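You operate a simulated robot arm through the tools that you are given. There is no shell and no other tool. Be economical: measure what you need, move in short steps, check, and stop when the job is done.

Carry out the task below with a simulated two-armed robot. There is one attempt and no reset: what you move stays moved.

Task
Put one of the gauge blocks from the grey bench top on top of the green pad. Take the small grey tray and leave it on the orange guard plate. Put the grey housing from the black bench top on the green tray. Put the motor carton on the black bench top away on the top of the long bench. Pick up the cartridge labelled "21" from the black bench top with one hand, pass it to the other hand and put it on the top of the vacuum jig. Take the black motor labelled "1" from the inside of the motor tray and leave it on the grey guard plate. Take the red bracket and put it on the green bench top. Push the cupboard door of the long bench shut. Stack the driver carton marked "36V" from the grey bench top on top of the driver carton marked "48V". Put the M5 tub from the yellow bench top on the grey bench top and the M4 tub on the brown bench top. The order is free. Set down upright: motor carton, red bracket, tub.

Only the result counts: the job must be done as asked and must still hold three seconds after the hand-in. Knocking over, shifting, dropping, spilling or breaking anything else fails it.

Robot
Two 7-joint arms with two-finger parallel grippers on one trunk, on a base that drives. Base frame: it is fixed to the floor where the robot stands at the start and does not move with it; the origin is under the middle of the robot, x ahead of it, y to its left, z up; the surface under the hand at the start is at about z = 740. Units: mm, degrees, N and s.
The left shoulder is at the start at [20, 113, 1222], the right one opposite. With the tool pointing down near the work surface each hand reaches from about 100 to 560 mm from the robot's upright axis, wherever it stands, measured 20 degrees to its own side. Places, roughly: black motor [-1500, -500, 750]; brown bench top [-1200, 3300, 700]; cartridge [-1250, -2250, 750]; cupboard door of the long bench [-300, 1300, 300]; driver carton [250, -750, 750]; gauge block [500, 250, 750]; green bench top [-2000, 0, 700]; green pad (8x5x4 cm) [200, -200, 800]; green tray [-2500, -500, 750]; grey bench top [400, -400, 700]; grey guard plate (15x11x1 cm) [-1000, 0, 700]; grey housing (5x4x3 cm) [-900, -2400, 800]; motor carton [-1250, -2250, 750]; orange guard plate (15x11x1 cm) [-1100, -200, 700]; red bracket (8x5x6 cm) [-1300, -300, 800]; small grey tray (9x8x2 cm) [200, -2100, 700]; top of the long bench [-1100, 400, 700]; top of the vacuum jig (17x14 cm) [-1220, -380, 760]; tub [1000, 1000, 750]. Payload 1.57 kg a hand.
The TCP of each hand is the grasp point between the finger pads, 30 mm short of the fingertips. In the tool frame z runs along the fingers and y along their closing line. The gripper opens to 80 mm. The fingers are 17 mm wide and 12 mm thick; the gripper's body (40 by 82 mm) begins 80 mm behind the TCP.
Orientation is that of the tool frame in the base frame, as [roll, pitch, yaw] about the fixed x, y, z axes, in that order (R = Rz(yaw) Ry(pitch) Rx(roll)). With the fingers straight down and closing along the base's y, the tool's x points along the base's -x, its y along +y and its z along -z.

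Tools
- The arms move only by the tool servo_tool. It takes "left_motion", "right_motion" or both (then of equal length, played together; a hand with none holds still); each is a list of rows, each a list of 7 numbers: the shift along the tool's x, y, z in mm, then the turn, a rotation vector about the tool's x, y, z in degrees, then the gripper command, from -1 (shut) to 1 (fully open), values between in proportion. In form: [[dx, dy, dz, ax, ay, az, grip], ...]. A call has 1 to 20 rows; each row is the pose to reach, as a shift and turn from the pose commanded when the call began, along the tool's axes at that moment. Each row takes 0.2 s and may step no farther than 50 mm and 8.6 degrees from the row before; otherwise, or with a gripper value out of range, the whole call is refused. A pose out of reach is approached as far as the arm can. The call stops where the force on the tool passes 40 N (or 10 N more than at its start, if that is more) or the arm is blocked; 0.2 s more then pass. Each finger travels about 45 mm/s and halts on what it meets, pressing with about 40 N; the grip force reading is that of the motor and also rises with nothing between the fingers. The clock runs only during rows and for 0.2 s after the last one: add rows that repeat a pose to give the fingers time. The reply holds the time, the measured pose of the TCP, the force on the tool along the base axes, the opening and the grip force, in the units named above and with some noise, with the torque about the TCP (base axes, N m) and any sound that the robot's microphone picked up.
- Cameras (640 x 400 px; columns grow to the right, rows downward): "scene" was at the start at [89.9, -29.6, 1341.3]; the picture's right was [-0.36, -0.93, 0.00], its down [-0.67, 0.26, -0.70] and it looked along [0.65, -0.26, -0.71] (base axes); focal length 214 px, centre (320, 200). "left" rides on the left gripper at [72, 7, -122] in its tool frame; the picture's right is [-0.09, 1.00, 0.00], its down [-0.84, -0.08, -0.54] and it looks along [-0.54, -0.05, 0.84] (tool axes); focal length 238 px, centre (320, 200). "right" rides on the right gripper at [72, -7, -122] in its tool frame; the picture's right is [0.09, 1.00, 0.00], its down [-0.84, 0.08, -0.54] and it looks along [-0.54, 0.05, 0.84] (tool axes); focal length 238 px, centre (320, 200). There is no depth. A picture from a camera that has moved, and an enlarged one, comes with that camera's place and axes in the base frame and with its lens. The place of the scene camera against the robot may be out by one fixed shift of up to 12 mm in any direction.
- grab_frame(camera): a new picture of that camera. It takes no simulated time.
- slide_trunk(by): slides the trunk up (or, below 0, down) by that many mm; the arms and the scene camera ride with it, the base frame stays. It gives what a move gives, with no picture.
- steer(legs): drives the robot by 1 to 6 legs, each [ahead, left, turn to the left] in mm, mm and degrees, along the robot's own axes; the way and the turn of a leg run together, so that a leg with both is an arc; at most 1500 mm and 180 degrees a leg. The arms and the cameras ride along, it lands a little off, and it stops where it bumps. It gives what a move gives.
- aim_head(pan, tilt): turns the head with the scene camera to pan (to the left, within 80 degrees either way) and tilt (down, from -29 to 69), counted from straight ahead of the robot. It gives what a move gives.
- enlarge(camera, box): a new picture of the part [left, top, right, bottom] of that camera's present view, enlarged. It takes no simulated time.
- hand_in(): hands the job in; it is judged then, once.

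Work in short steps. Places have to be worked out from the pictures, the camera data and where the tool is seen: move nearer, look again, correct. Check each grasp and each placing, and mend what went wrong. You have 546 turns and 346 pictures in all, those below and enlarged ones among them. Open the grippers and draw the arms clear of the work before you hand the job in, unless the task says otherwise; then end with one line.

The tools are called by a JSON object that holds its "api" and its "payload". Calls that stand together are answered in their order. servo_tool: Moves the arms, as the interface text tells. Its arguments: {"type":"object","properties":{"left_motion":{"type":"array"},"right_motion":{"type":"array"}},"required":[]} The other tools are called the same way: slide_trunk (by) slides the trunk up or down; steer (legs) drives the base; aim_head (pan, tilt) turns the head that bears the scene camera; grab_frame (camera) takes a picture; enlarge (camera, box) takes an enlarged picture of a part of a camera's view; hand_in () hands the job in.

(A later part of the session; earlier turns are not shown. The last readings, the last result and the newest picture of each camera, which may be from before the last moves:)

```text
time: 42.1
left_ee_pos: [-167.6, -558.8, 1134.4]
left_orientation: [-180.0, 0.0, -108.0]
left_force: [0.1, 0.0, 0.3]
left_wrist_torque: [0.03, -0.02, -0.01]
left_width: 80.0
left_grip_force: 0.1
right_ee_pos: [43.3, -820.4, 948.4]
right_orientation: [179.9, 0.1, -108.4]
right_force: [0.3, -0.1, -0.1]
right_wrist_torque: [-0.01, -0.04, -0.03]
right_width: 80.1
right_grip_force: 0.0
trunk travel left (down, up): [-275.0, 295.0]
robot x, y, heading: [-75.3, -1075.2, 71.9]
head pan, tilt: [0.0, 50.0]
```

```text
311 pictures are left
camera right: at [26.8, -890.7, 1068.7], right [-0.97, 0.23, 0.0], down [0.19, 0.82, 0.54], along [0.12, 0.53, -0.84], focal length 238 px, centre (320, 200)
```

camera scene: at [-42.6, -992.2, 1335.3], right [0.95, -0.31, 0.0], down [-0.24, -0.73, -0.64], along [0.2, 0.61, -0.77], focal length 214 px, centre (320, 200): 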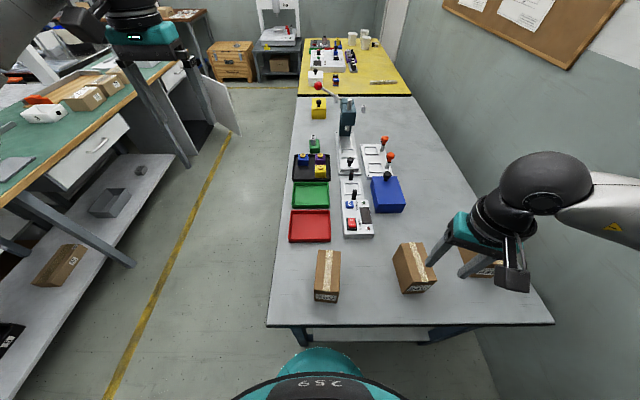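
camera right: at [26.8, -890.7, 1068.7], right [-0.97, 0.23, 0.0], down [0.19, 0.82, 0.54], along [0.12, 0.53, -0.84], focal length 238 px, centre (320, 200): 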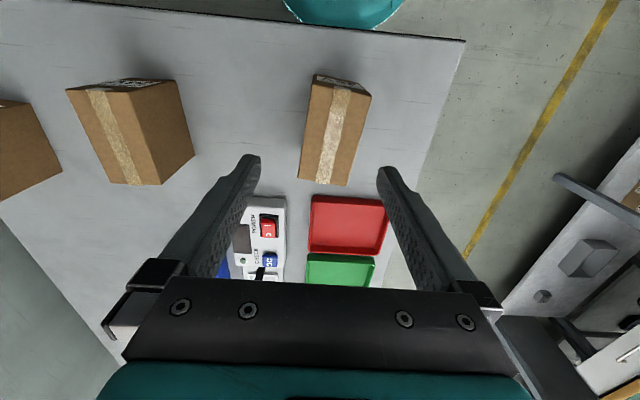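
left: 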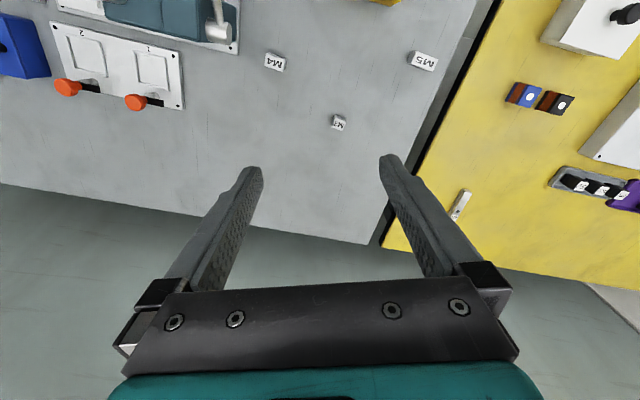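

Carton centre is (32,-809), long axis 67.4°. I align and descend to z≈880 first for a check.

{"api": "servo_tool", "payload": {"right_motion": [[-4, 7, 20, 0, 0, 2, 1], [-7, 14, 40, 0, 0, 4.2, 1], [-7, 14, 60, 0, 0, 4.2, 1], [-7, 14, 70, 0, 0, 4.2, 1]]}}

{"api": "grab_frame", "payload": {"camera": "right"}}

```text
time: 43.1
left_ee_pos: [-168.4, -558.5, 1135.5]
left_orientation: [179.9, -0.1, -108.1]
left_force: [-0.1, -0.5, 0.1]
left_wrist_torque: [0.02, 0.0, 0.0]
left_width: 80.1
left_grip_force: 0.2
right_ee_pos: [32.5, -809.6, 876.4]
right_orientation: [179.8, 0.1, -112.6]
right_force: [0.1, 0.2, 0.3]
right_wrist_torque: [-0.01, 0.01, -0.01]
right_width: 80.1
right_grip_force: 0.1
trunk travel left (down, up): [-275.0, 295.0]
robot x, y, heading: [-75.8, -1073.3, 71.8]
head pan, tilt: [0.0, 50.0]
```

```text
310 pictures are left
camera right: at [11.3, -879.0, 997.8], right [-0.95, 0.3, 0.0], down [0.25, 0.8, 0.54], along [0.16, 0.52, -0.84], focal length 238 px, centre (320, 200)
```

right: 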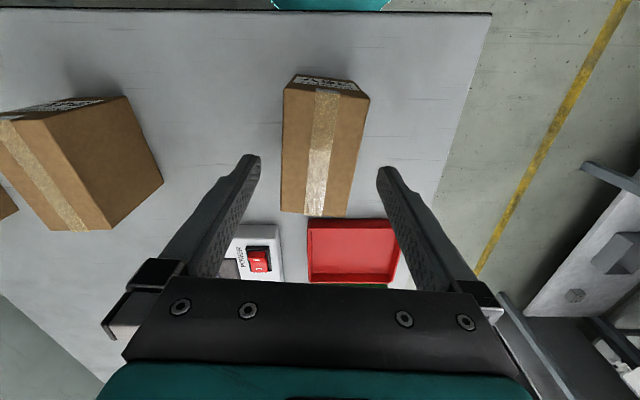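

Well centred. Descend to z≈800, close with dwell.

{"api": "servo_tool", "payload": {"right_motion": [[0, 0, 20, 0, 0, 0, 1], [0, 0, 40, 0, 0, 0, 1], [0, 0, 60, 0, 0, 0, 1], [0, 0, 76, 0, 0, 0, 1], [0, 0, 76, 0, 0, 0, 0], [0, 0, 76, 0, 0, 0, -1], [0, 0, 76, 0, 0, 0, -1], [0, 0, 76, 0, 0, 0, -1], [0, 0, 76, 0, 0, 0, -1]]}}

{"api": "servo_tool", "payload": {"right_motion": [[0, 0, -4, 0, 0, 0, -1], [0, 0, -10, 0, 0, 0, -1], [0, 0, -18, 0, 0, 0, -1], [0, 0, -30, 0, 0, 0, -1], [0, 0, -45, 0, 0, 0, -1]]}}

{"api": "grab_frame", "payload": {"camera": "scene"}}

```text
time: 45.1
left_ee_pos: [-167.2, -557.7, 1134.9]
left_orientation: [180.0, -0.2, -108.0]
left_force: [-0.8, 0.5, 0.0]
left_wrist_torque: [0.01, -0.01, 0.01]
left_width: 80.0
left_grip_force: 0.0
right_ee_pos: [32.0, -808.9, 801.7]
right_orientation: [-180.0, 0.1, -112.7]
right_force: [-0.3, 0.7, 0.0]
right_wrist_torque: [-0.01, 0.01, -0.03]
right_width: 57.8
right_grip_force: 39.8
trunk travel left (down, up): [-275.0, 295.0]
robot x, y, heading: [-71.0, -1071.7, 71.7]
head pan, tilt: [0.0, 50.0]
```

```text
time: 46.3
left_ee_pos: [-167.7, -558.2, 1135.9]
left_orientation: [-179.9, 0.0, -108.1]
left_force: [0.1, 0.3, 0.5]
left_wrist_torque: [-0.01, 0.01, -0.01]
left_width: 80.0
left_grip_force: 0.0
right_ee_pos: [31.9, -810.0, 845.9]
right_orientation: [180.0, 0.0, -112.6]
right_force: [-0.1, 0.3, -3.3]
right_wrist_torque: [-0.01, 0.0, -0.01]
right_width: 57.9
right_grip_force: 40.4
trunk travel left (down, up): [-275.0, 295.0]
robot x, y, heading: [-78.2, -1075.0, 71.7]
head pan, tilt: [0.0, 50.0]
```

```text
309 pictures are left
camera scene: at [-42.7, -992.1, 1335.2], right [0.95, -0.31, 0.0], down [-0.24, -0.73, -0.64], along [0.2, 0.61, -0.77], focal length 214 px, centre (320, 200)
```

scene: 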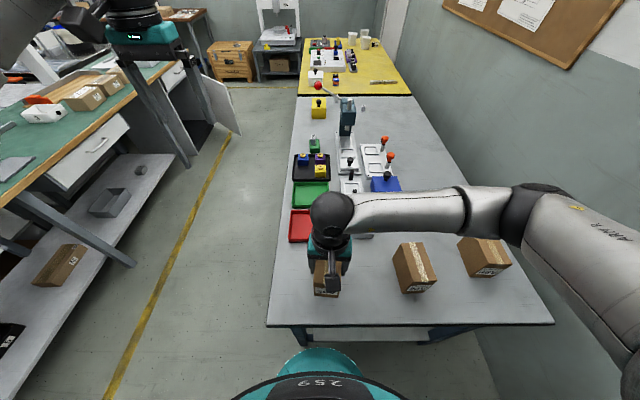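

36V carton held (~0.3 kg). I lift it higher and shift the robot 200 mm to the right.

{"api": "servo_tool", "payload": {"right_motion": [[0, 0, -20, 0, 0, 0, -1], [0, 0, -45, 0, 0, 0, -1], [0, 0, -75, 0, 0, 0, -1], [0, 0, -105, 0, 0, 0, -1], [0, 0, -120, 0, 0, 0, -1]]}}

{"api": "steer", "payload": {"legs": [[0, -200, 0]]}}

{"api": "aim_head", "payload": {"pan": -30, "tilt": 50}}

{"api": "grab_frame", "payload": {"camera": "scene"}}

{"api": "grab_frame", "payload": {"camera": "right"}}

```text
time: 47.5
left_ee_pos: [-167.6, -558.0, 1135.9]
left_orientation: [-180.0, 0.0, -108.1]
left_force: [-0.5, 0.0, 0.4]
left_wrist_torque: [-0.05, 0.03, -0.06]
left_width: 79.5
left_grip_force: 0.1
right_ee_pos: [32.8, -810.5, 967.5]
right_orientation: [-180.0, 0.1, -112.6]
right_force: [-0.2, 0.6, -2.8]
right_wrist_torque: [-0.01, 0.01, -0.03]
right_width: 57.9
right_grip_force: 39.8
trunk travel left (down, up): [-275.0, 295.0]
robot x, y, heading: [-70.7, -1074.3, 72.1]
head pan, tilt: [0.0, 50.0]
```

```text
time: 49.1
left_ee_pos: [22.3, -617.0, 1136.1]
left_orientation: [-180.0, 0.0, -108.2]
left_force: [-0.7, -0.9, 0.2]
left_wrist_torque: [0.0, -0.01, 0.0]
left_width: 79.9
left_grip_force: 0.0
right_ee_pos: [222.3, -869.1, 966.9]
right_orientation: [179.9, 0.1, -112.7]
right_force: [-0.3, -0.5, -2.9]
right_wrist_torque: [0.01, 0.05, 0.0]
right_width: 57.7
right_grip_force: 40.0
trunk travel left (down, up): [-275.0, 295.0]
robot x, y, heading: [117.2, -1129.3, 71.9]
head pan, tilt: [0.0, 50.0]
```

```text
time: 50.1
left_ee_pos: [22.6, -617.3, 1135.3]
left_orientation: [180.0, -0.1, -108.2]
left_force: [-0.9, 0.5, 0.2]
left_wrist_torque: [0.01, -0.01, -0.02]
left_width: 80.0
left_grip_force: 0.0
right_ee_pos: [222.8, -869.2, 965.2]
right_orientation: [179.9, 0.1, -112.7]
right_force: [-0.2, 0.4, -2.7]
right_wrist_torque: [-0.03, 0.01, -0.03]
right_width: 57.9
right_grip_force: 40.1
trunk travel left (down, up): [-275.0, 295.0]
robot x, y, heading: [119.2, -1132.6, 72.0]
head pan, tilt: [-30.0, 50.0]
```

```text
308 pictures are left
camera scene: at [180.1, -1072.5, 1335.2], right [0.67, -0.75, 0.0], down [-0.57, -0.51, -0.64], along [0.48, 0.43, -0.77], focal length 214 px, centre (320, 200)
```

scene: 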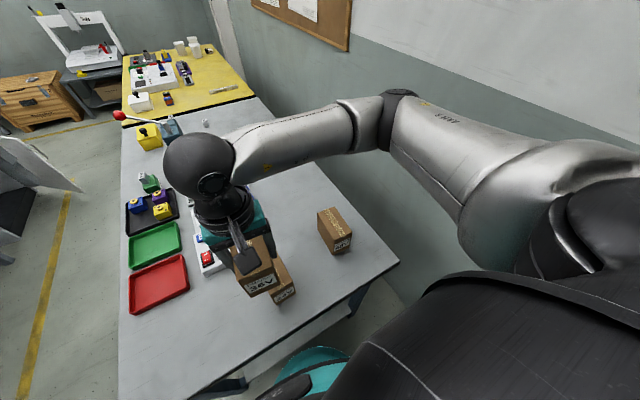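

```text
307 pictures are left
camera right: at [200.5, -938.2, 1087.8], right [-0.95, 0.3, 0.0], down [0.25, 0.8, 0.54], along [0.16, 0.52, -0.84], focal length 238 px, centre (320, 200)
```

right: 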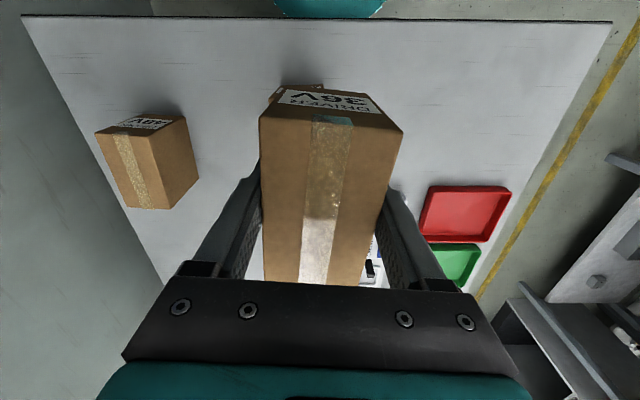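

The wrist camera sees 48V clearly; zoom for its corners.

{"api": "enlarge", "payload": {"camera": "right", "box": [80, 100, 240, 220]}}

```text
3.33 times, centred on (160, 160) of right
camera zoom: at [200.5, -938.2, 1087.8], right [-0.95, 0.3, 0.0], down [0.25, 0.8, 0.54], along [0.16, 0.52, -0.84], focal length 794 px, centre (853, 333)
```

zoom: 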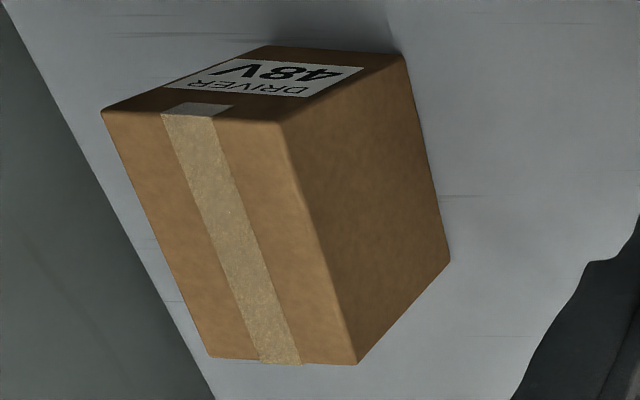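

48V top centre (450,-881), yaw 68.5°. I carry the 36V carton over it.

{"api": "servo_tool", "payload": {"right_motion": [[-5, -14, 0, 0, 0, 0, -1], [-12, -34, 0, 0, 0, -0.2, -1], [-20, -56, 0, 0, 0, -0.4, -1], [-28, -78, 0, 0, 0, -0.6, -1], [-36, -100, 0, 0, 0, -0.8, -1], [-44, -122, 0, 0, 0, -1, -1], [-52, -144, 0, 0, 0, -1.2, -1], [-60, -167, 0, 0, 0, -1.2, -1], [-68, -189, 0, 0, 0, -1.2, -1], [-74, -207, 0, 0, 0, -1.2, -1], [-77, -215, 0, 0, 0, -1.2, -1], [-77, -215, 0, 0, 0, -1.2, -1]]}}

{"api": "grab_frame", "payload": {"camera": "right"}}

{"api": "grab_frame", "payload": {"camera": "scene"}}

```text
time: 52.7
left_ee_pos: [22.2, -615.7, 1135.2]
left_orientation: [180.0, -0.1, -108.1]
left_force: [0.2, -0.5, 0.0]
left_wrist_torque: [-0.01, -0.01, -0.01]
left_width: 80.0
left_grip_force: 0.1
right_ee_pos: [449.1, -880.7, 966.1]
right_orientation: [180.0, 0.2, -111.4]
right_force: [-0.1, 0.0, -3.1]
right_wrist_torque: [0.02, -0.01, 0.0]
right_width: 57.6
right_grip_force: 40.0
trunk travel left (down, up): [-275.0, 295.0]
robot x, y, heading: [112.0, -1131.9, 71.8]
head pan, tilt: [-30.0, 50.0]
```

```text
305 pictures are left
camera right: at [430.4, -950.3, 1087.7], right [-0.96, 0.28, 0.0], down [0.23, 0.81, 0.54], along [0.15, 0.52, -0.84], focal length 238 px, centre (320, 200)
```

right: 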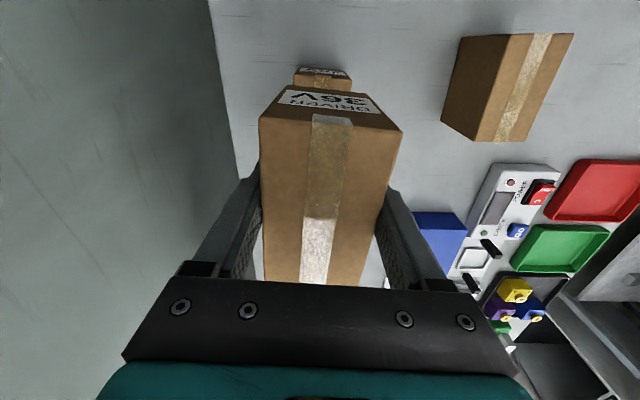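

```text
304 pictures are left
camera scene: at [180.3, -1072.6, 1335.2], right [0.67, -0.75, 0.0], down [-0.57, -0.51, -0.64], along [0.48, 0.43, -0.77], focal length 214 px, centre (320, 200)
```

scene: 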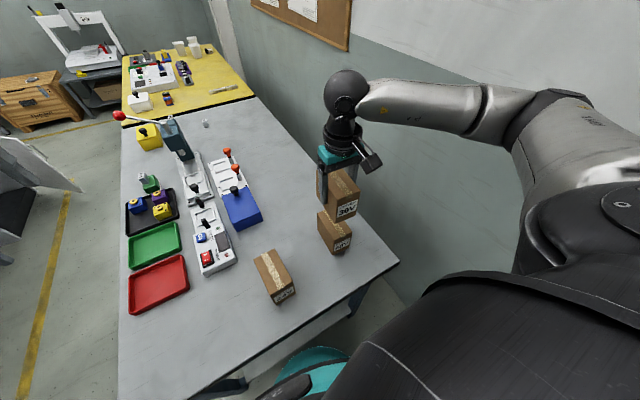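

Aligned. I lower to ~5 mm above expected contact, then continue gently.

{"api": "servo_tool", "payload": {"right_motion": [[0, 0, 15, 0, 0, 0, -1], [0, 0, 35, 0, 0, 0, -1], [0, 0, 50, 0, 0, 0, -1], [0, 0, 62, 0, 0, 0, -1], [0, 0, 68, 0, 0, 0, -1]]}}

{"api": "enlarge", "payload": {"camera": "scene", "box": [290, 130, 400, 270]}}

```text
time: 53.9
left_ee_pos: [22.0, -616.8, 1136.5]
left_orientation: [-180.0, -0.2, -108.2]
left_force: [0.0, 0.4, -0.5]
left_wrist_torque: [-0.02, -0.02, 0.01]
left_width: 80.1
left_grip_force: 0.1
right_ee_pos: [450.5, -879.4, 899.0]
right_orientation: [180.0, 0.3, -111.5]
right_force: [-0.3, 0.0, -2.8]
right_wrist_torque: [0.0, -0.03, -0.02]
right_width: 57.7
right_grip_force: 40.3
trunk travel left (down, up): [-275.0, 295.0]
robot x, y, heading: [114.8, -1136.3, 71.6]
head pan, tilt: [-30.0, 50.0]
```

```text
2.86 times, centred on (345, 200) of scene
camera zoom: at [180.3, -1072.6, 1335.2], right [0.67, -0.75, 0.0], down [-0.57, -0.51, -0.64], along [0.48, 0.43, -0.77], focal length 613 px, centre (249, 200)
```

zoom: 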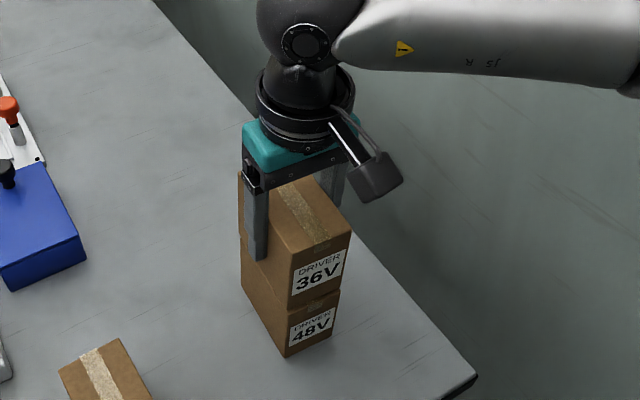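

Nicely aligned; lower gently to contact.

{"api": "servo_tool", "payload": {"right_motion": [[0, 0, 1.5, 0, 0, 0, -1], [0, 0, 3, 0, 0, 0, -1], [0, 0, 4.5, 0, 0, 0, -1]]}}

```text
time: 54.7
left_ee_pos: [22.4, -615.7, 1135.1]
left_orientation: [-179.9, -0.1, -108.1]
left_force: [-0.3, -0.2, 0.2]
left_wrist_torque: [0.01, 0.01, 0.0]
left_width: 80.2
left_grip_force: 0.0
right_ee_pos: [450.9, -880.7, 894.0]
right_orientation: [179.9, 0.1, -111.3]
right_force: [-1.2, 0.6, -4.0]
right_wrist_torque: [-0.02, -0.01, -0.01]
right_width: 57.7
right_grip_force: 39.8
trunk travel left (down, up): [-275.0, 295.0]
robot x, y, heading: [116.6, -1134.4, 71.9]
head pan, tilt: [-30.0, 50.0]
```

{"api": "servo_tool", "payload": {"right_motion": [[0, 0, 1, 0, 0, 0, -1], [0, 0, 2, 0, 0, 0, -1]]}}

```text
time: 55.3
left_ee_pos: [22.8, -616.7, 1135.3]
left_orientation: [-180.0, -0.1, -108.3]
left_force: [0.3, 0.9, -0.6]
left_wrist_torque: [-0.03, 0.01, 0.01]
left_width: 80.0
left_grip_force: 0.1
right_ee_pos: [450.9, -880.0, 893.1]
right_orientation: [179.9, 0.1, -111.4]
right_force: [-0.2, 0.2, -2.9]
right_wrist_torque: [0.0, -0.04, 0.01]
right_width: 58.0
right_grip_force: 39.7
trunk travel left (down, up): [-275.0, 295.0]
robot x, y, heading: [113.8, -1133.3, 71.7]
head pan, tilt: [-30.0, 50.0]
```

Still free; continue.

{"api": "servo_tool", "payload": {"right_motion": [[0, 0, 1, 0, 0, 0, -1], [0, 0, 2, 0, 0, 0, -1]]}}

```text
time: 55.9
left_ee_pos: [20.9, -617.2, 1135.8]
left_orientation: [180.0, 0.0, -108.3]
left_force: [-0.1, -0.1, 1.1]
left_wrist_torque: [0.0, -0.03, -0.01]
left_width: 80.1
left_grip_force: 0.0
right_ee_pos: [450.7, -880.0, 891.1]
right_orientation: [-180.0, 0.2, -111.5]
right_force: [0.3, -1.9, 13.1]
right_wrist_torque: [-0.98, 0.17, 0.03]
right_width: 57.8
right_grip_force: 40.4
trunk travel left (down, up): [-275.0, 295.0]
robot x, y, heading: [116.6, -1131.2, 71.7]
head pan, tilt: [-30.0, 50.0]
```

Contact (13 N). Release and retreat upward.

{"api": "servo_tool", "payload": {"right_motion": [[0, 0, -0.7, 0, 0, 0, -1], [0, 0, -0.7, 0, 0, 0, 0.6], [0, 0, -0.7, 0, 0, 0, 1], [0, 0, -0.7, 0, 0, 0, 1], [0, 0, -0.7, 0, 0, 0, 1], [0, 0, -20, 0, 0, 0, 1], [0, 0, -50, 0, 0, 0, 1], [0, 0, -90, 0, 0, 0, 1], [0, 0, -130, 0, 0, 0, 1]]}}

{"api": "grab_frame", "payload": {"camera": "right"}}

{"api": "grab_frame", "payload": {"camera": "scene"}}

```text
time: 57.9
left_ee_pos: [22.5, -616.0, 1135.0]
left_orientation: [-180.0, 0.0, -108.3]
left_force: [-0.4, 0.1, -0.1]
left_wrist_torque: [0.0, 0.01, -0.03]
left_width: 80.0
left_grip_force: 0.0
right_ee_pos: [450.0, -881.2, 1021.5]
right_orientation: [180.0, 0.1, -111.5]
right_force: [-0.3, 1.0, 0.3]
right_wrist_torque: [-0.01, -0.01, 0.01]
right_width: 80.2
right_grip_force: 0.0
trunk travel left (down, up): [-275.0, 295.0]
robot x, y, heading: [118.3, -1137.0, 71.4]
head pan, tilt: [-30.0, 50.0]
```

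```text
302 pictures are left
camera right: at [429.8, -950.4, 1141.7], right [-0.96, 0.28, 0.0], down [0.23, 0.81, 0.54], along [0.15, 0.52, -0.84], focal length 238 px, centre (320, 200)
```

right: 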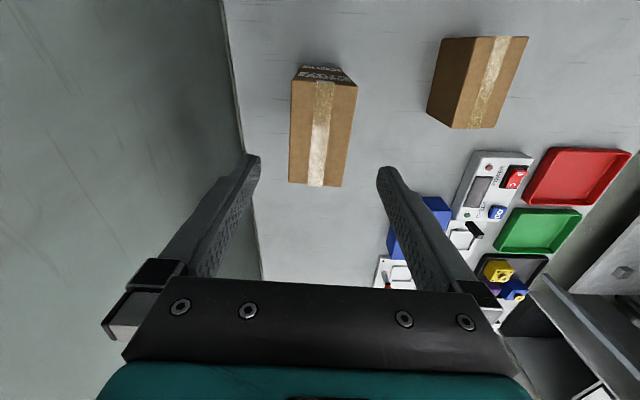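

```text
301 pictures are left
camera scene: at [180.0, -1072.7, 1335.3], right [0.67, -0.75, 0.0], down [-0.57, -0.51, -0.64], along [0.48, 0.43, -0.77], focal length 214 px, centre (320, 200)
```

scene: 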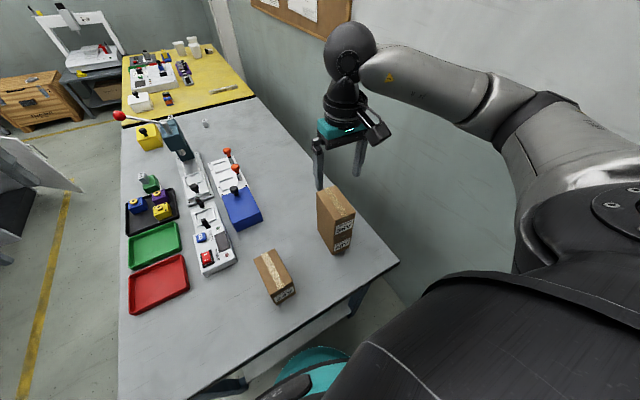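

Stack done. I tuck the right hand, back out between the benches, and survey toward the south side.

{"api": "servo_tool", "payload": {"right_motion": [[10, 0, -30, 0, 0, 0, 1], [40, 10, -60, 0, 0, 0, 1], [70, 25, -80, 0, 0, 0, 1], [100, 40, -80, 0, 0, 0, 1]]}}

{"api": "steer", "payload": {"legs": [[0, 300, 0], [-350, 0, 0], [0, 0, -120]]}}

{"api": "aim_head", "payload": {"pan": 0, "tilt": 25}}

{"api": "grab_frame", "payload": {"camera": "scene"}}

```text
time: 58.9
left_ee_pos: [21.8, -616.6, 1136.2]
left_orientation: [-180.0, -0.1, -108.1]
left_force: [0.5, -0.7, -1.0]
left_wrist_torque: [0.02, 0.0, -0.01]
left_width: 80.2
left_grip_force: 0.0
right_ee_pos: [379.0, -959.8, 1099.6]
right_orientation: [-180.0, 0.2, -111.5]
right_force: [1.1, -0.1, -0.6]
right_wrist_torque: [-0.02, 0.0, 0.0]
right_width: 80.3
right_grip_force: 0.2
trunk travel left (down, up): [-275.0, 295.0]
robot x, y, heading: [115.4, -1134.7, 71.7]
head pan, tilt: [-30.0, 50.0]
```

```text
time: 67.8
left_ee_pos: [214.6, -1540.9, 1135.6]
left_orientation: [-179.9, -0.1, 132.0]
left_force: [0.3, -0.1, 0.5]
left_wrist_torque: [-0.01, 0.01, 0.03]
left_width: 80.1
left_grip_force: 0.0
right_ee_pos: [-257.4, -1680.5, 1099.6]
right_orientation: [179.9, 0.1, 128.9]
right_force: [-0.1, 0.0, -0.1]
right_wrist_torque: [0.01, -0.01, -0.05]
right_width: 80.1
right_grip_force: 0.0
trunk travel left (down, up): [-275.0, 295.0]
robot x, y, heading: [-276.1, -1365.5, -48.1]
head pan, tilt: [-30.0, 50.0]
```

```text
time: 68.7
left_ee_pos: [214.4, -1540.6, 1135.7]
left_orientation: [-180.0, -0.1, 132.1]
left_force: [-0.5, 0.2, 0.9]
left_wrist_torque: [-0.03, -0.04, 0.0]
left_width: 79.9
left_grip_force: 0.1
right_ee_pos: [-259.0, -1680.1, 1098.5]
right_orientation: [179.8, 0.1, 128.9]
right_force: [0.0, -0.2, -0.5]
right_wrist_torque: [0.03, 0.03, 0.02]
right_width: 79.7
right_grip_force: 0.0
trunk travel left (down, up): [-275.0, 295.0]
robot x, y, heading: [-276.3, -1365.8, -47.8]
head pan, tilt: [0.0, 25.0]
```

```text
300 pictures are left
camera scene: at [-206.6, -1441.6, 1372.7], right [-0.74, -0.67, 0.0], down [-0.28, 0.31, -0.91], along [0.61, -0.67, -0.42], focal length 214 px, centre (320, 200)
```

scene: 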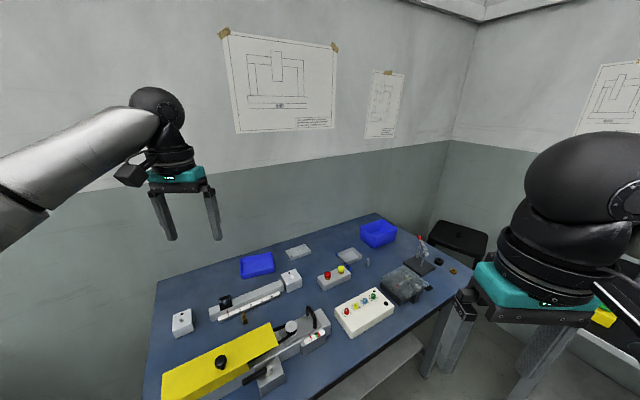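

The blue bench is here. I zoom to find the small grey tray.

{"api": "enlarge", "payload": {"camera": "scene", "box": [140, 200, 480, 400]}}

{"api": "enlarge", "payload": {"camera": "scene", "box": [270, 220, 430, 320]}}

```text
1.88 times, centred on (310, 300) of scene
camera zoom: at [-206.6, -1441.6, 1372.7], right [-0.74, -0.67, 0.0], down [-0.28, 0.31, -0.91], along [0.61, -0.67, -0.42], focal length 404 px, centre (339, 12)
```

zoom: 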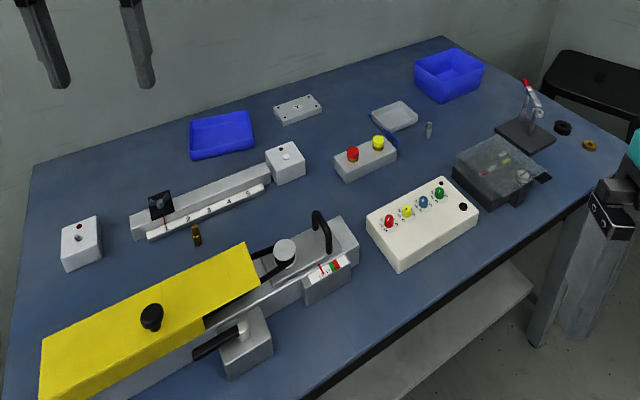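

```text
4.00 times, centred on (350, 270) of scene
camera zoom: at [-206.6, -1441.6, 1372.7], right [-0.74, -0.67, 0.0], down [-0.28, 0.31, -0.91], along [0.61, -0.67, -0.42], focal length 858 px, centre (200, -80)
```

zoom: 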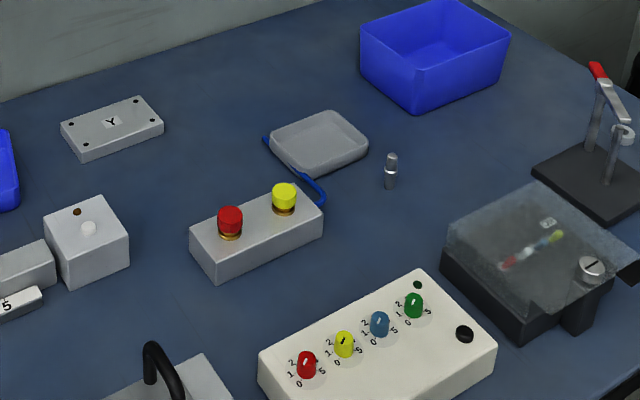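

The small grey tray is near (228,-2127) on the blue bench, whose front edge runs parallel to the grey bench's. I drive along its front to stand across from the tray.

{"api": "steer", "payload": {"legs": [[0, 0, 30], [-20, -456, 0], [100, 0, 0]]}}

{"api": "aim_head", "payload": {"pan": -5, "tilt": 45}}

{"api": "grab_frame", "payload": {"camera": "scene"}}

{"api": "grab_frame", "payload": {"camera": "right"}}

```text
time: 73.7
left_ee_pos: [170.5, -1728.3, 1134.5]
left_orientation: [-180.0, -0.2, 162.4]
left_force: [1.2, -0.7, 0.2]
left_wrist_torque: [0.05, 0.07, 0.02]
left_width: 80.2
left_grip_force: 0.0
right_ee_pos: [-166.6, -2087.5, 1099.9]
right_orientation: [179.9, 0.1, 159.2]
right_force: [-0.1, 0.5, -0.3]
right_wrist_torque: [0.01, 0.03, 0.0]
right_width: 80.1
right_grip_force: 0.0
trunk travel left (down, up): [-275.0, 295.0]
robot x, y, heading: [-343.5, -1827.6, -17.6]
head pan, tilt: [0.0, 25.0]
```

```text
time: 74.5
left_ee_pos: [171.1, -1727.9, 1134.6]
left_orientation: [-179.9, -0.1, 162.5]
left_force: [0.9, -0.4, 0.2]
left_wrist_torque: [0.02, 0.0, -0.02]
left_width: 79.8
left_grip_force: 0.0
right_ee_pos: [-168.0, -2088.2, 1099.4]
right_orientation: [179.8, 0.1, 159.1]
right_force: [-0.4, -0.8, -0.1]
right_wrist_torque: [0.02, 0.02, 0.01]
right_width: 80.0
right_grip_force: 0.1
trunk travel left (down, up): [-275.0, 295.0]
robot x, y, heading: [-342.3, -1826.6, -18.0]
head pan, tilt: [-5.0, 45.0]
```

```text
297 pictures are left
camera scene: at [-255.4, -1861.0, 1342.2], right [-0.39, -0.92, 0.0], down [-0.65, 0.27, -0.71], along [0.65, -0.27, -0.71], focal length 214 px, centre (320, 200)
```

scene: 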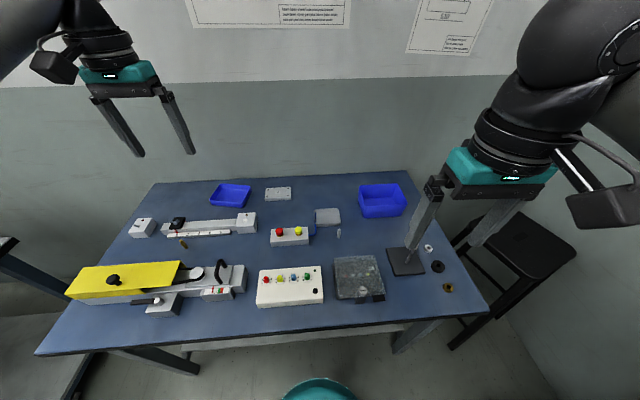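

```text
296 pictures are left
camera right: at [-237.2, -2068.4, 1220.5], right [0.27, 0.96, 0.0], down [0.81, -0.23, 0.54], along [0.52, -0.15, -0.84], focal length 238 px, centre (320, 200)
```

right: 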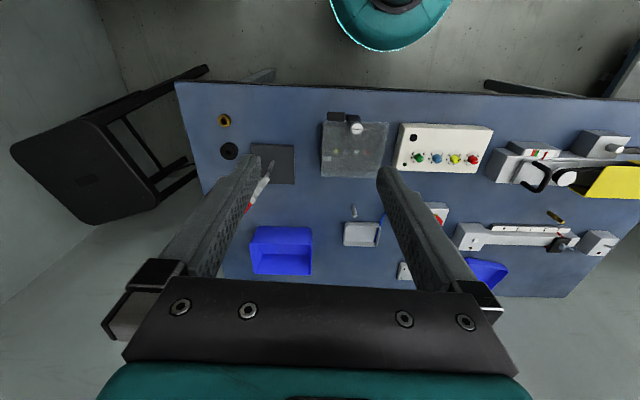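

Tray ≈(205,-2077). I drive 120 ahead and bring the right hand over the near side of the tray for a closer look.

{"api": "steer", "payload": {"legs": [[120, 0, 0]]}}

{"api": "servo_tool", "payload": {"right_motion": [[-20, 16, 25, 0, 0, 0, 1], [-40, 32, 50, 0, 0, 0, 1], [-60, 48, 75, 0, 0, 0, 1], [-80, 64, 100, 0, 0, 0, 1], [-100, 80, 125, 0, 0, 0, 1], [-120, 96, 150, 0, 0, 0, 1], [-140, 112, 175, 0, 0, 0, 1], [-155, 124, 190, 0, 0, 0, 1]]}}

{"api": "grab_frame", "payload": {"camera": "right"}}

```text
time: 75.8
left_ee_pos: [285.6, -1766.2, 1135.9]
left_orientation: [-180.0, -0.1, 162.4]
left_force: [0.1, -0.2, -0.4]
left_wrist_torque: [0.02, 0.0, 0.0]
left_width: 79.9
left_grip_force: 0.1
right_ee_pos: [-52.8, -2124.6, 1098.4]
right_orientation: [179.8, 0.1, 159.1]
right_force: [0.1, -0.6, -0.3]
right_wrist_torque: [0.0, 0.03, 0.0]
right_width: 80.2
right_grip_force: 0.1
trunk travel left (down, up): [-275.0, 295.0]
robot x, y, heading: [-231.6, -1858.8, -17.7]
head pan, tilt: [-5.0, 45.0]
```

```text
time: 77.6
left_ee_pos: [286.0, -1764.6, 1135.7]
left_orientation: [180.0, 0.0, 162.3]
left_force: [0.4, 0.5, -0.4]
left_wrist_torque: [0.0, 0.0, -0.02]
left_width: 80.1
left_grip_force: 0.1
right_ee_pos: [136.8, -2063.1, 908.4]
right_orientation: [180.0, 0.2, 159.1]
right_force: [1.0, 1.1, 0.1]
right_wrist_torque: [-0.01, 0.0, -0.02]
right_width: 79.9
right_grip_force: 0.1
trunk travel left (down, up): [-275.0, 295.0]
robot x, y, heading: [-232.7, -1864.2, -17.7]
head pan, tilt: [-5.0, 45.0]
```

```text
295 pictures are left
camera right: at [66.4, -2043.9, 1030.5], right [0.27, 0.96, 0.0], down [0.81, -0.23, 0.54], along [0.52, -0.15, -0.84], focal length 238 px, centre (320, 200)
```

right: 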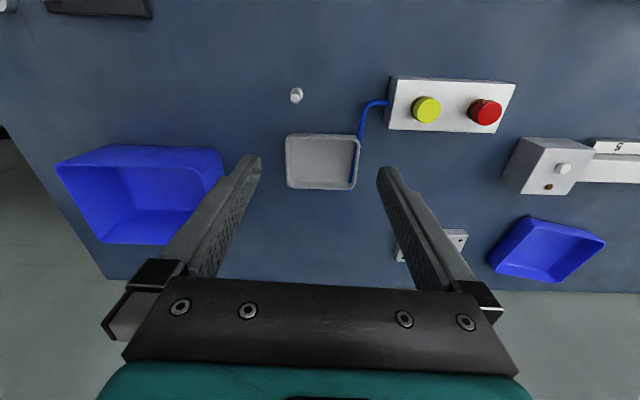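

{"api": "enlarge", "payload": {"camera": "right", "box": [270, 80, 400, 200]}}

```text
3.33 times, centred on (335, 140) of right
camera zoom: at [66.4, -2043.9, 1030.5], right [0.27, 0.96, 0.0], down [0.81, -0.23, 0.54], along [0.52, -0.15, -0.84], focal length 794 px, centre (270, 400)
```

zoom: 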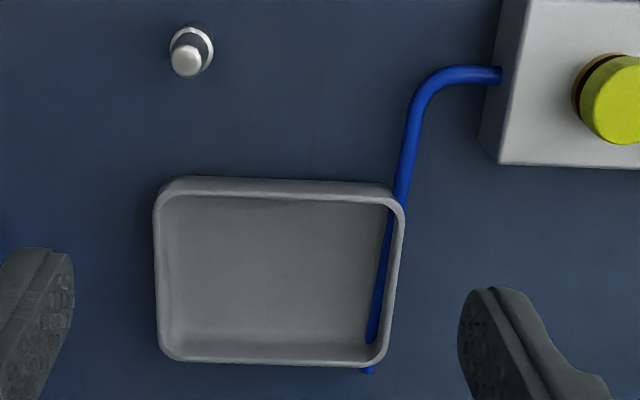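

{"api": "enlarge", "payload": {"camera": "right", "box": [328, 100, 372, 200]}}

{"api": "enlarge", "payload": {"camera": "scene", "box": [290, 180, 370, 250]}}

```text
4.00 times, centred on (350, 150) of right
camera zoom: at [66.4, -2043.9, 1030.5], right [0.27, 0.96, 0.0], down [0.81, -0.23, 0.54], along [0.52, -0.15, -0.84], focal length 953 px, centre (200, 400)
```

zoom: 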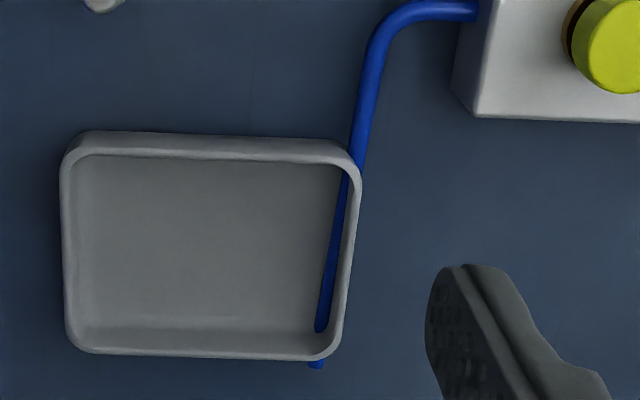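

```text
5.71 times, centred on (330, 215) of scene
camera zoom: at [-141.4, -1897.3, 1342.2], right [-0.39, -0.92, 0.0], down [-0.65, 0.27, -0.71], along [0.65, -0.27, -0.71], focal length 1226 px, centre (263, 114)
```

zoom: 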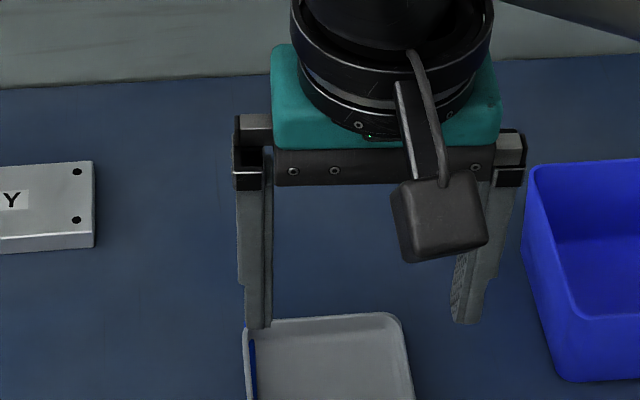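

The cable is only decor next to/through the tray. I'll pinch the tray's right-hand rim (≈(172,-2117)); first hover above it with a narrower opening.

{"api": "servo_tool", "payload": {"right_motion": [[-15, -12, 10, 0, 0, -1, 0.5], [-30, -24, 30, 0, 0, -2, 0], [-45, -36, 50, 0, 0, -3.5, 0], [-51, -37, 70, 0, 0, -3.5, 0], [-51, -37, 88, 0, 0, -3.5, 0]]}}

{"api": "grab_frame", "payload": {"camera": "right"}}

```text
time: 78.8
left_ee_pos: [285.1, -1764.2, 1135.1]
left_orientation: [-180.0, -0.1, 162.3]
left_force: [-0.3, 1.3, -0.5]
left_wrist_torque: [0.01, -0.03, 0.02]
left_width: 79.9
left_grip_force: 0.1
right_ee_pos: [171.0, -2116.4, 821.5]
right_orientation: [179.9, 0.2, 162.7]
right_force: [-0.6, -0.2, -0.1]
right_wrist_torque: [-0.01, 0.06, 0.0]
right_width: 40.1
right_grip_force: 0.0
trunk travel left (down, up): [-275.0, 295.0]
robot x, y, heading: [-230.9, -1863.5, -18.0]
head pan, tilt: [-5.0, 45.0]
```

```text
291 pictures are left
camera right: at [99.5, -2101.3, 942.3], right [0.21, 0.98, 0.0], down [0.82, -0.18, 0.54], along [0.53, -0.11, -0.84], focal length 238 px, centre (320, 200)
```

right: 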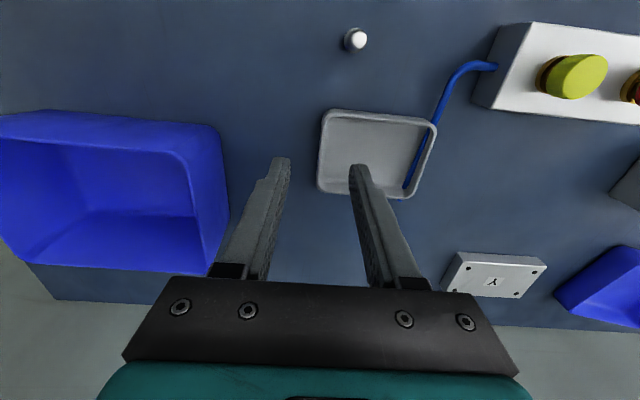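

Rim is centred between the fingers. Descend and pinch.

{"api": "servo_tool", "payload": {"right_motion": [[0, 0, 15, 0, 0, 0, 0], [0, 0, 30, 0, 0, 0, 0], [0, 0, 40, 0, 0, 0, 0], [0, 0, 45, 0, 0, 0, 0], [0, 0, 45, 0, 0, 0, -1], [0, 0, 45, 0, 0, 0, -1], [0, 0, 45, 0, 0, 0, -1], [0, 0, 45, 0, 0, 0, -1], [0, 0, 45, 0, 0, 0, -1], [0, 0, 45, 0, 0, 0, -1], [0, 0, 45, 0, 0, 0, -1]]}}

{"api": "grab_frame", "payload": {"camera": "right"}}

```text
time: 81.2
left_ee_pos: [285.7, -1765.0, 1136.5]
left_orientation: [-179.9, -0.1, 162.4]
left_force: [-0.1, 0.8, 0.8]
left_wrist_torque: [0.02, 0.0, 0.03]
left_width: 79.9
left_grip_force: 0.1
right_ee_pos: [170.9, -2115.5, 776.2]
right_orientation: [179.9, 0.0, 162.6]
right_force: [-0.6, 0.4, 0.2]
right_wrist_torque: [-0.01, 0.02, 0.02]
right_width: 1.7
right_grip_force: 23.5
trunk travel left (down, up): [-275.0, 295.0]
robot x, y, heading: [-230.7, -1860.7, -18.1]
head pan, tilt: [-5.0, 45.0]
```

```text
290 pictures are left
camera right: at [99.8, -2101.1, 898.1], right [0.21, 0.98, 0.0], down [0.82, -0.18, 0.54], along [0.53, -0.11, -0.84], focal length 238 px, centre (320, 200)
```

right: 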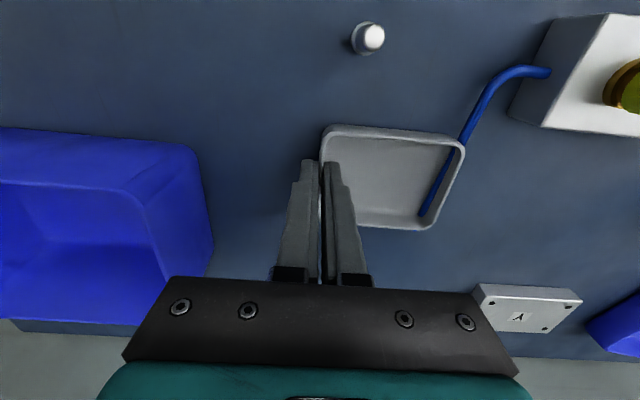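

Wall appears pinched (1.7 mm). I dwell more and lift slightly to test.

{"api": "servo_tool", "payload": {"right_motion": [[0, 0, 0, 0, 0, 0, -1], [0, 0, 0, 0, 0, 0, -1], [0, 0, -2, 0, 0, 0, -1], [0, 0, -6, 0, 0, 0, -1], [0, 0, -12, 0, 0, 0, -1], [0, 0, -20, 0, 0, 0, -1], [0, 0, -30, 0, 0, 0, -1]]}}

{"api": "grab_frame", "payload": {"camera": "right"}}

```text
time: 82.8
left_ee_pos: [285.5, -1764.5, 1135.5]
left_orientation: [-180.0, 0.0, 162.4]
left_force: [-0.1, 0.3, -0.5]
left_wrist_torque: [0.03, -0.01, 0.0]
left_width: 80.0
left_grip_force: 0.2
right_ee_pos: [169.8, -2115.1, 805.8]
right_orientation: [179.9, 0.1, 162.6]
right_force: [0.0, -0.7, 0.2]
right_wrist_torque: [-0.02, 0.02, 0.0]
right_width: 2.1
right_grip_force: 23.6
trunk travel left (down, up): [-275.0, 295.0]
robot x, y, heading: [-230.3, -1862.1, -17.8]
head pan, tilt: [-5.0, 45.0]
```

```text
289 pictures are left
camera right: at [99.4, -2101.1, 928.1], right [0.21, 0.98, 0.0], down [0.82, -0.18, 0.54], along [0.53, -0.11, -0.84], focal length 238 px, centre (320, 200)
```

right: 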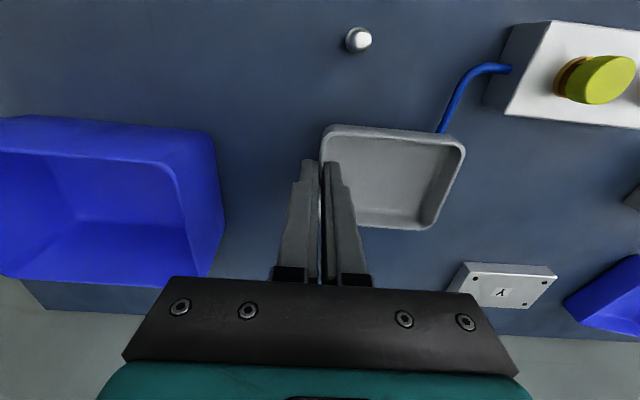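

The tray follows. I lift it high and draw it nearer to the body.

{"api": "servo_tool", "payload": {"right_motion": [[0, 0, -12, 0, 0, 0, -1], [0, 0, -27, 0, 0, 0, -1], [0, 0, -45, 0, 0, 0, -1], [0, 0, -65, 0, 0, 0, -1], [0, 0, -85, 0, 0, 0, -1], [0, 0, -105, 0, 0, 0, -1], [0, 0, -125, 0, 0, 0, -1], [15, 0, -140, 0, 0, 0, -1], [35, 0, -150, 0, 0, 0, -1], [55, 0, -160, 0, 0, 0, -1], [75, 0, -170, 0, 0, 0, -1], [95, 0, -180, 0, 0, 0, -1], [115, 0, -185, 0, 0, 0, -1], [130, 0, -190, 0, 0, 0, -1]]}}

{"api": "grab_frame", "payload": {"camera": "right"}}

```text
time: 85.8
left_ee_pos: [284.4, -1765.6, 1135.5]
left_orientation: [-180.0, -0.1, 162.4]
left_force: [-0.6, 0.3, -0.5]
left_wrist_torque: [0.0, -0.03, 0.0]
left_width: 79.9
left_grip_force: 0.0
right_ee_pos: [45.3, -2078.0, 997.5]
right_orientation: [179.9, 0.2, 162.6]
right_force: [0.2, -0.4, 0.2]
right_wrist_torque: [-0.03, 0.01, 0.0]
right_width: 2.3
right_grip_force: 23.9
trunk travel left (down, up): [-275.0, 295.0]
robot x, y, heading: [-231.3, -1863.3, -17.7]
head pan, tilt: [-5.0, 45.0]
```

```text
288 pictures are left
camera right: at [-25.0, -2062.6, 1118.3], right [0.21, 0.98, 0.0], down [0.82, -0.18, 0.54], along [0.53, -0.11, -0.84], focal length 238 px, centre (320, 200)
```

right: 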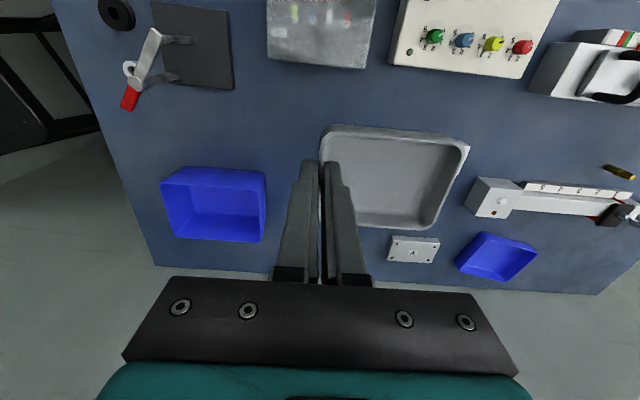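

Secure. Back away and turn to survey the black bench and the area around the vacuum jig.

{"api": "steer", "payload": {"legs": [[-200, 0, 0], [0, 0, -90]]}}

{"api": "aim_head", "payload": {"pan": 0, "tilt": 20}}

{"api": "grab_frame", "payload": {"camera": "scene"}}

```text
time: 91.2
left_ee_pos: [-329.2, -2318.6, 1135.2]
left_orientation: [-180.0, -0.1, 71.6]
left_force: [-0.2, 0.1, 0.0]
left_wrist_torque: [-0.01, 0.0, 0.0]
left_width: 80.1
left_grip_force: 0.0
right_ee_pos: [-638.8, -2075.7, 997.3]
right_orientation: [180.0, 0.1, 71.8]
right_force: [-0.8, -0.3, -0.1]
right_wrist_torque: [0.05, 0.06, 0.0]
right_width: 2.0
right_grip_force: 23.7
trunk travel left (down, up): [-275.0, 295.0]
robot x, y, heading: [-419.8, -1800.4, -108.5]
head pan, tilt: [-5.0, 45.0]
```

```text
time: 92.1
left_ee_pos: [-329.8, -2319.1, 1135.7]
left_orientation: [180.0, -0.1, 71.5]
left_force: [0.3, 0.1, 0.7]
left_wrist_torque: [0.0, 0.01, -0.03]
left_width: 79.9
left_grip_force: 0.0
right_ee_pos: [-640.5, -2075.7, 996.9]
right_orientation: [180.0, 0.1, 72.0]
right_force: [0.8, -0.2, -0.4]
right_wrist_torque: [0.02, 0.02, 0.0]
right_width: 1.9
right_grip_force: 23.3
trunk travel left (down, up): [-275.0, 295.0]
robot x, y, heading: [-421.9, -1799.6, -108.6]
head pan, tilt: [0.0, 20.0]
```

```text
287 pictures are left
camera scene: at [-449.3, -1900.1, 1380.8], right [-0.95, 0.32, 0.0], down [0.11, 0.33, -0.94], along [-0.3, -0.89, -0.34], focal length 214 px, centre (320, 200)
```

scene: 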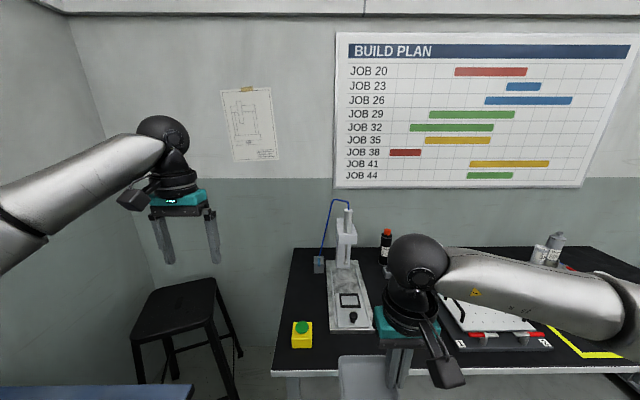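

Black bench lies ahead. I turn toward the middle of the room to see the jig/plates area.

{"api": "steer", "payload": {"legs": [[0, 0, -120]]}}

{"api": "grab_frame", "payload": {"camera": "scene"}}

```text
time: 97.5
left_ee_pos: [-912.9, -1621.8, 1136.7]
left_orientation: [-179.9, 0.0, -48.5]
left_force: [-0.3, -0.9, -0.2]
left_wrist_torque: [0.0, 0.0, -0.03]
left_width: 80.0
left_grip_force: 0.0
right_ee_pos: [-549.1, -1476.2, 996.3]
right_orientation: [-180.0, 0.1, -48.0]
right_force: [0.0, -0.3, -0.2]
right_wrist_torque: [0.03, -0.03, 0.0]
right_width: 2.0
right_grip_force: 23.5
trunk travel left (down, up): [-275.0, 295.0]
robot x, y, heading: [-418.5, -1800.5, 131.6]
head pan, tilt: [0.0, 20.0]
```

```text
286 pictures are left
camera scene: at [-484.9, -1724.9, 1380.8], right [0.75, 0.66, 0.0], down [0.23, -0.26, -0.94], along [-0.62, 0.7, -0.34], focal length 214 px, centre (320, 200)
```

scene: 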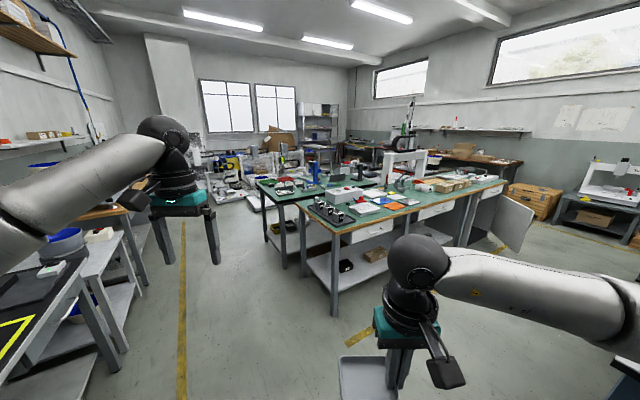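

{"api": "enlarge", "payload": {"camera": "scene", "box": [250, 140, 450, 265]}}

{"api": "enlarge", "payload": {"camera": "scene", "box": [360, 140, 560, 265]}}

```text
3.20 times, centred on (350, 202) of scene
camera zoom: at [-484.9, -1724.9, 1380.8], right [0.75, 0.66, 0.0], down [0.23, -0.26, -0.94], along [-0.62, 0.7, -0.34], focal length 686 px, centre (224, 192)
```

zoom: 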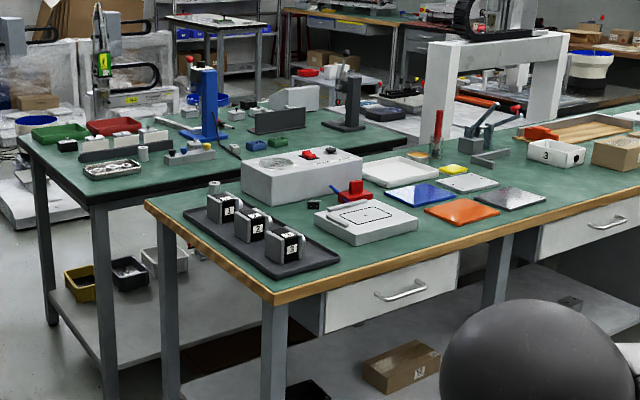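

```text
3.20 times, centred on (460, 202) of scene
camera zoom: at [-484.9, -1724.9, 1380.8], right [0.75, 0.66, 0.0], down [0.23, -0.26, -0.94], along [-0.62, 0.7, -0.34], focal length 686 px, centre (-128, 192)
```

zoom: 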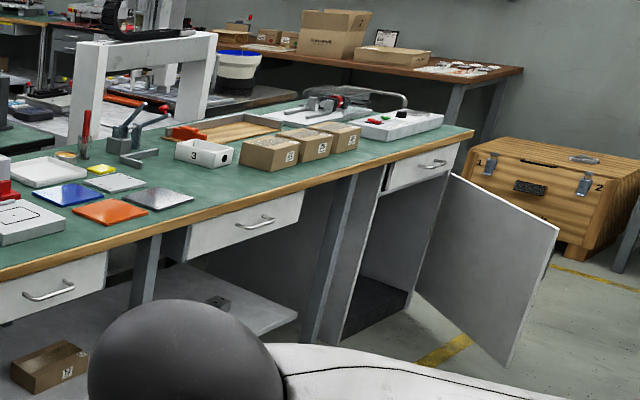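

Very clear overview: long bench (green top, wood edge) has the motor tray, vacuum jig, red bracket and plates; orange plate ≈(-1098,-135), grey plate ≈(-1042,53). I drive to face the long bench at the orange plate.

{"api": "steer", "payload": {"legs": [[0, 0, 30.4], [420, -626, 0], [420, -626, 0]]}}

{"api": "aim_head", "payload": {"pan": 0, "tilt": 45}}

{"api": "grab_frame", "payload": {"camera": "scene"}}

{"api": "grab_frame", "payload": {"camera": "right"}}

```text
time: 106.8
left_ee_pos: [-1348.8, -446.2, 1133.6]
left_orientation: [180.0, -0.1, -18.0]
left_force: [-0.6, 0.9, -0.4]
left_wrist_torque: [-0.01, 0.02, -0.01]
left_width: 80.0
left_grip_force: 0.0
right_ee_pos: [-1108.0, -133.6, 995.9]
right_orientation: [179.8, 0.0, -17.7]
right_force: [-0.3, 0.0, -0.8]
right_wrist_torque: [-0.02, 0.0, 0.0]
right_width: 1.9
right_grip_force: 23.8
trunk travel left (down, up): [-275.0, 295.0]
robot x, y, heading: [-833.8, -354.1, 161.9]
head pan, tilt: [0.0, 20.0]
```

```text
time: 107.7
left_ee_pos: [-1348.3, -446.7, 1135.1]
left_orientation: [-180.0, -0.1, -18.1]
left_force: [0.0, -0.2, -0.3]
left_wrist_torque: [0.02, -0.01, -0.01]
left_width: 80.0
left_grip_force: 0.0
right_ee_pos: [-1106.9, -133.2, 997.0]
right_orientation: [179.9, 0.1, -17.7]
right_force: [-0.2, 0.1, 0.0]
right_wrist_torque: [0.0, -0.02, 0.01]
right_width: 1.9
right_grip_force: 23.6
trunk travel left (down, up): [-275.0, 295.0]
robot x, y, heading: [-830.8, -351.1, 161.8]
head pan, tilt: [0.0, 45.0]
```

```text
283 pictures are left
camera scene: at [-914.2, -322.6, 1342.2], right [0.31, 0.95, 0.0], down [0.67, -0.22, -0.71], along [-0.67, 0.22, -0.71], focal length 214 px, centre (320, 200)
```

scene: 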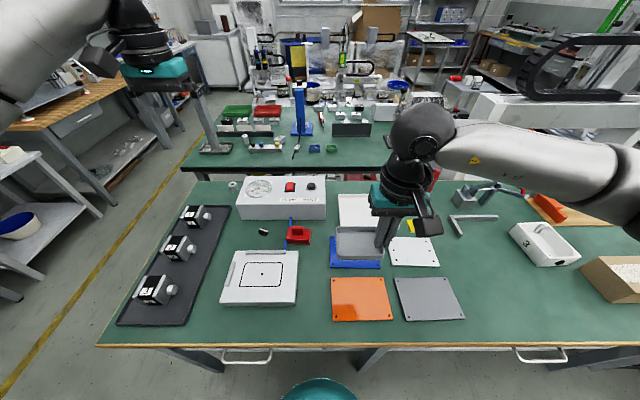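

```text
282 pictures are left
camera right: at [-1036.3, -150.0, 1118.2], right [-0.22, -0.98, 0.0], down [-0.82, 0.18, 0.54], along [-0.53, 0.12, -0.84], focal length 238 px, centre (320, 200)
```

right: 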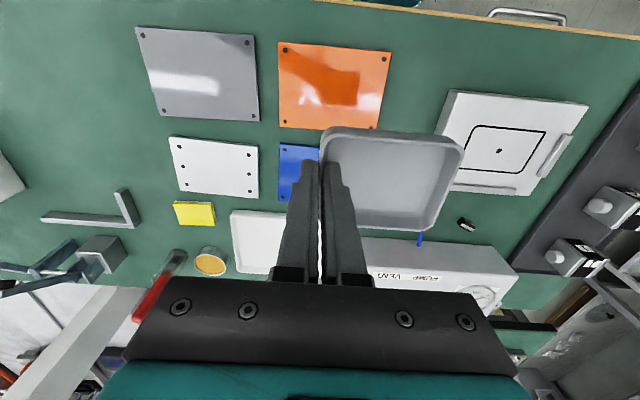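

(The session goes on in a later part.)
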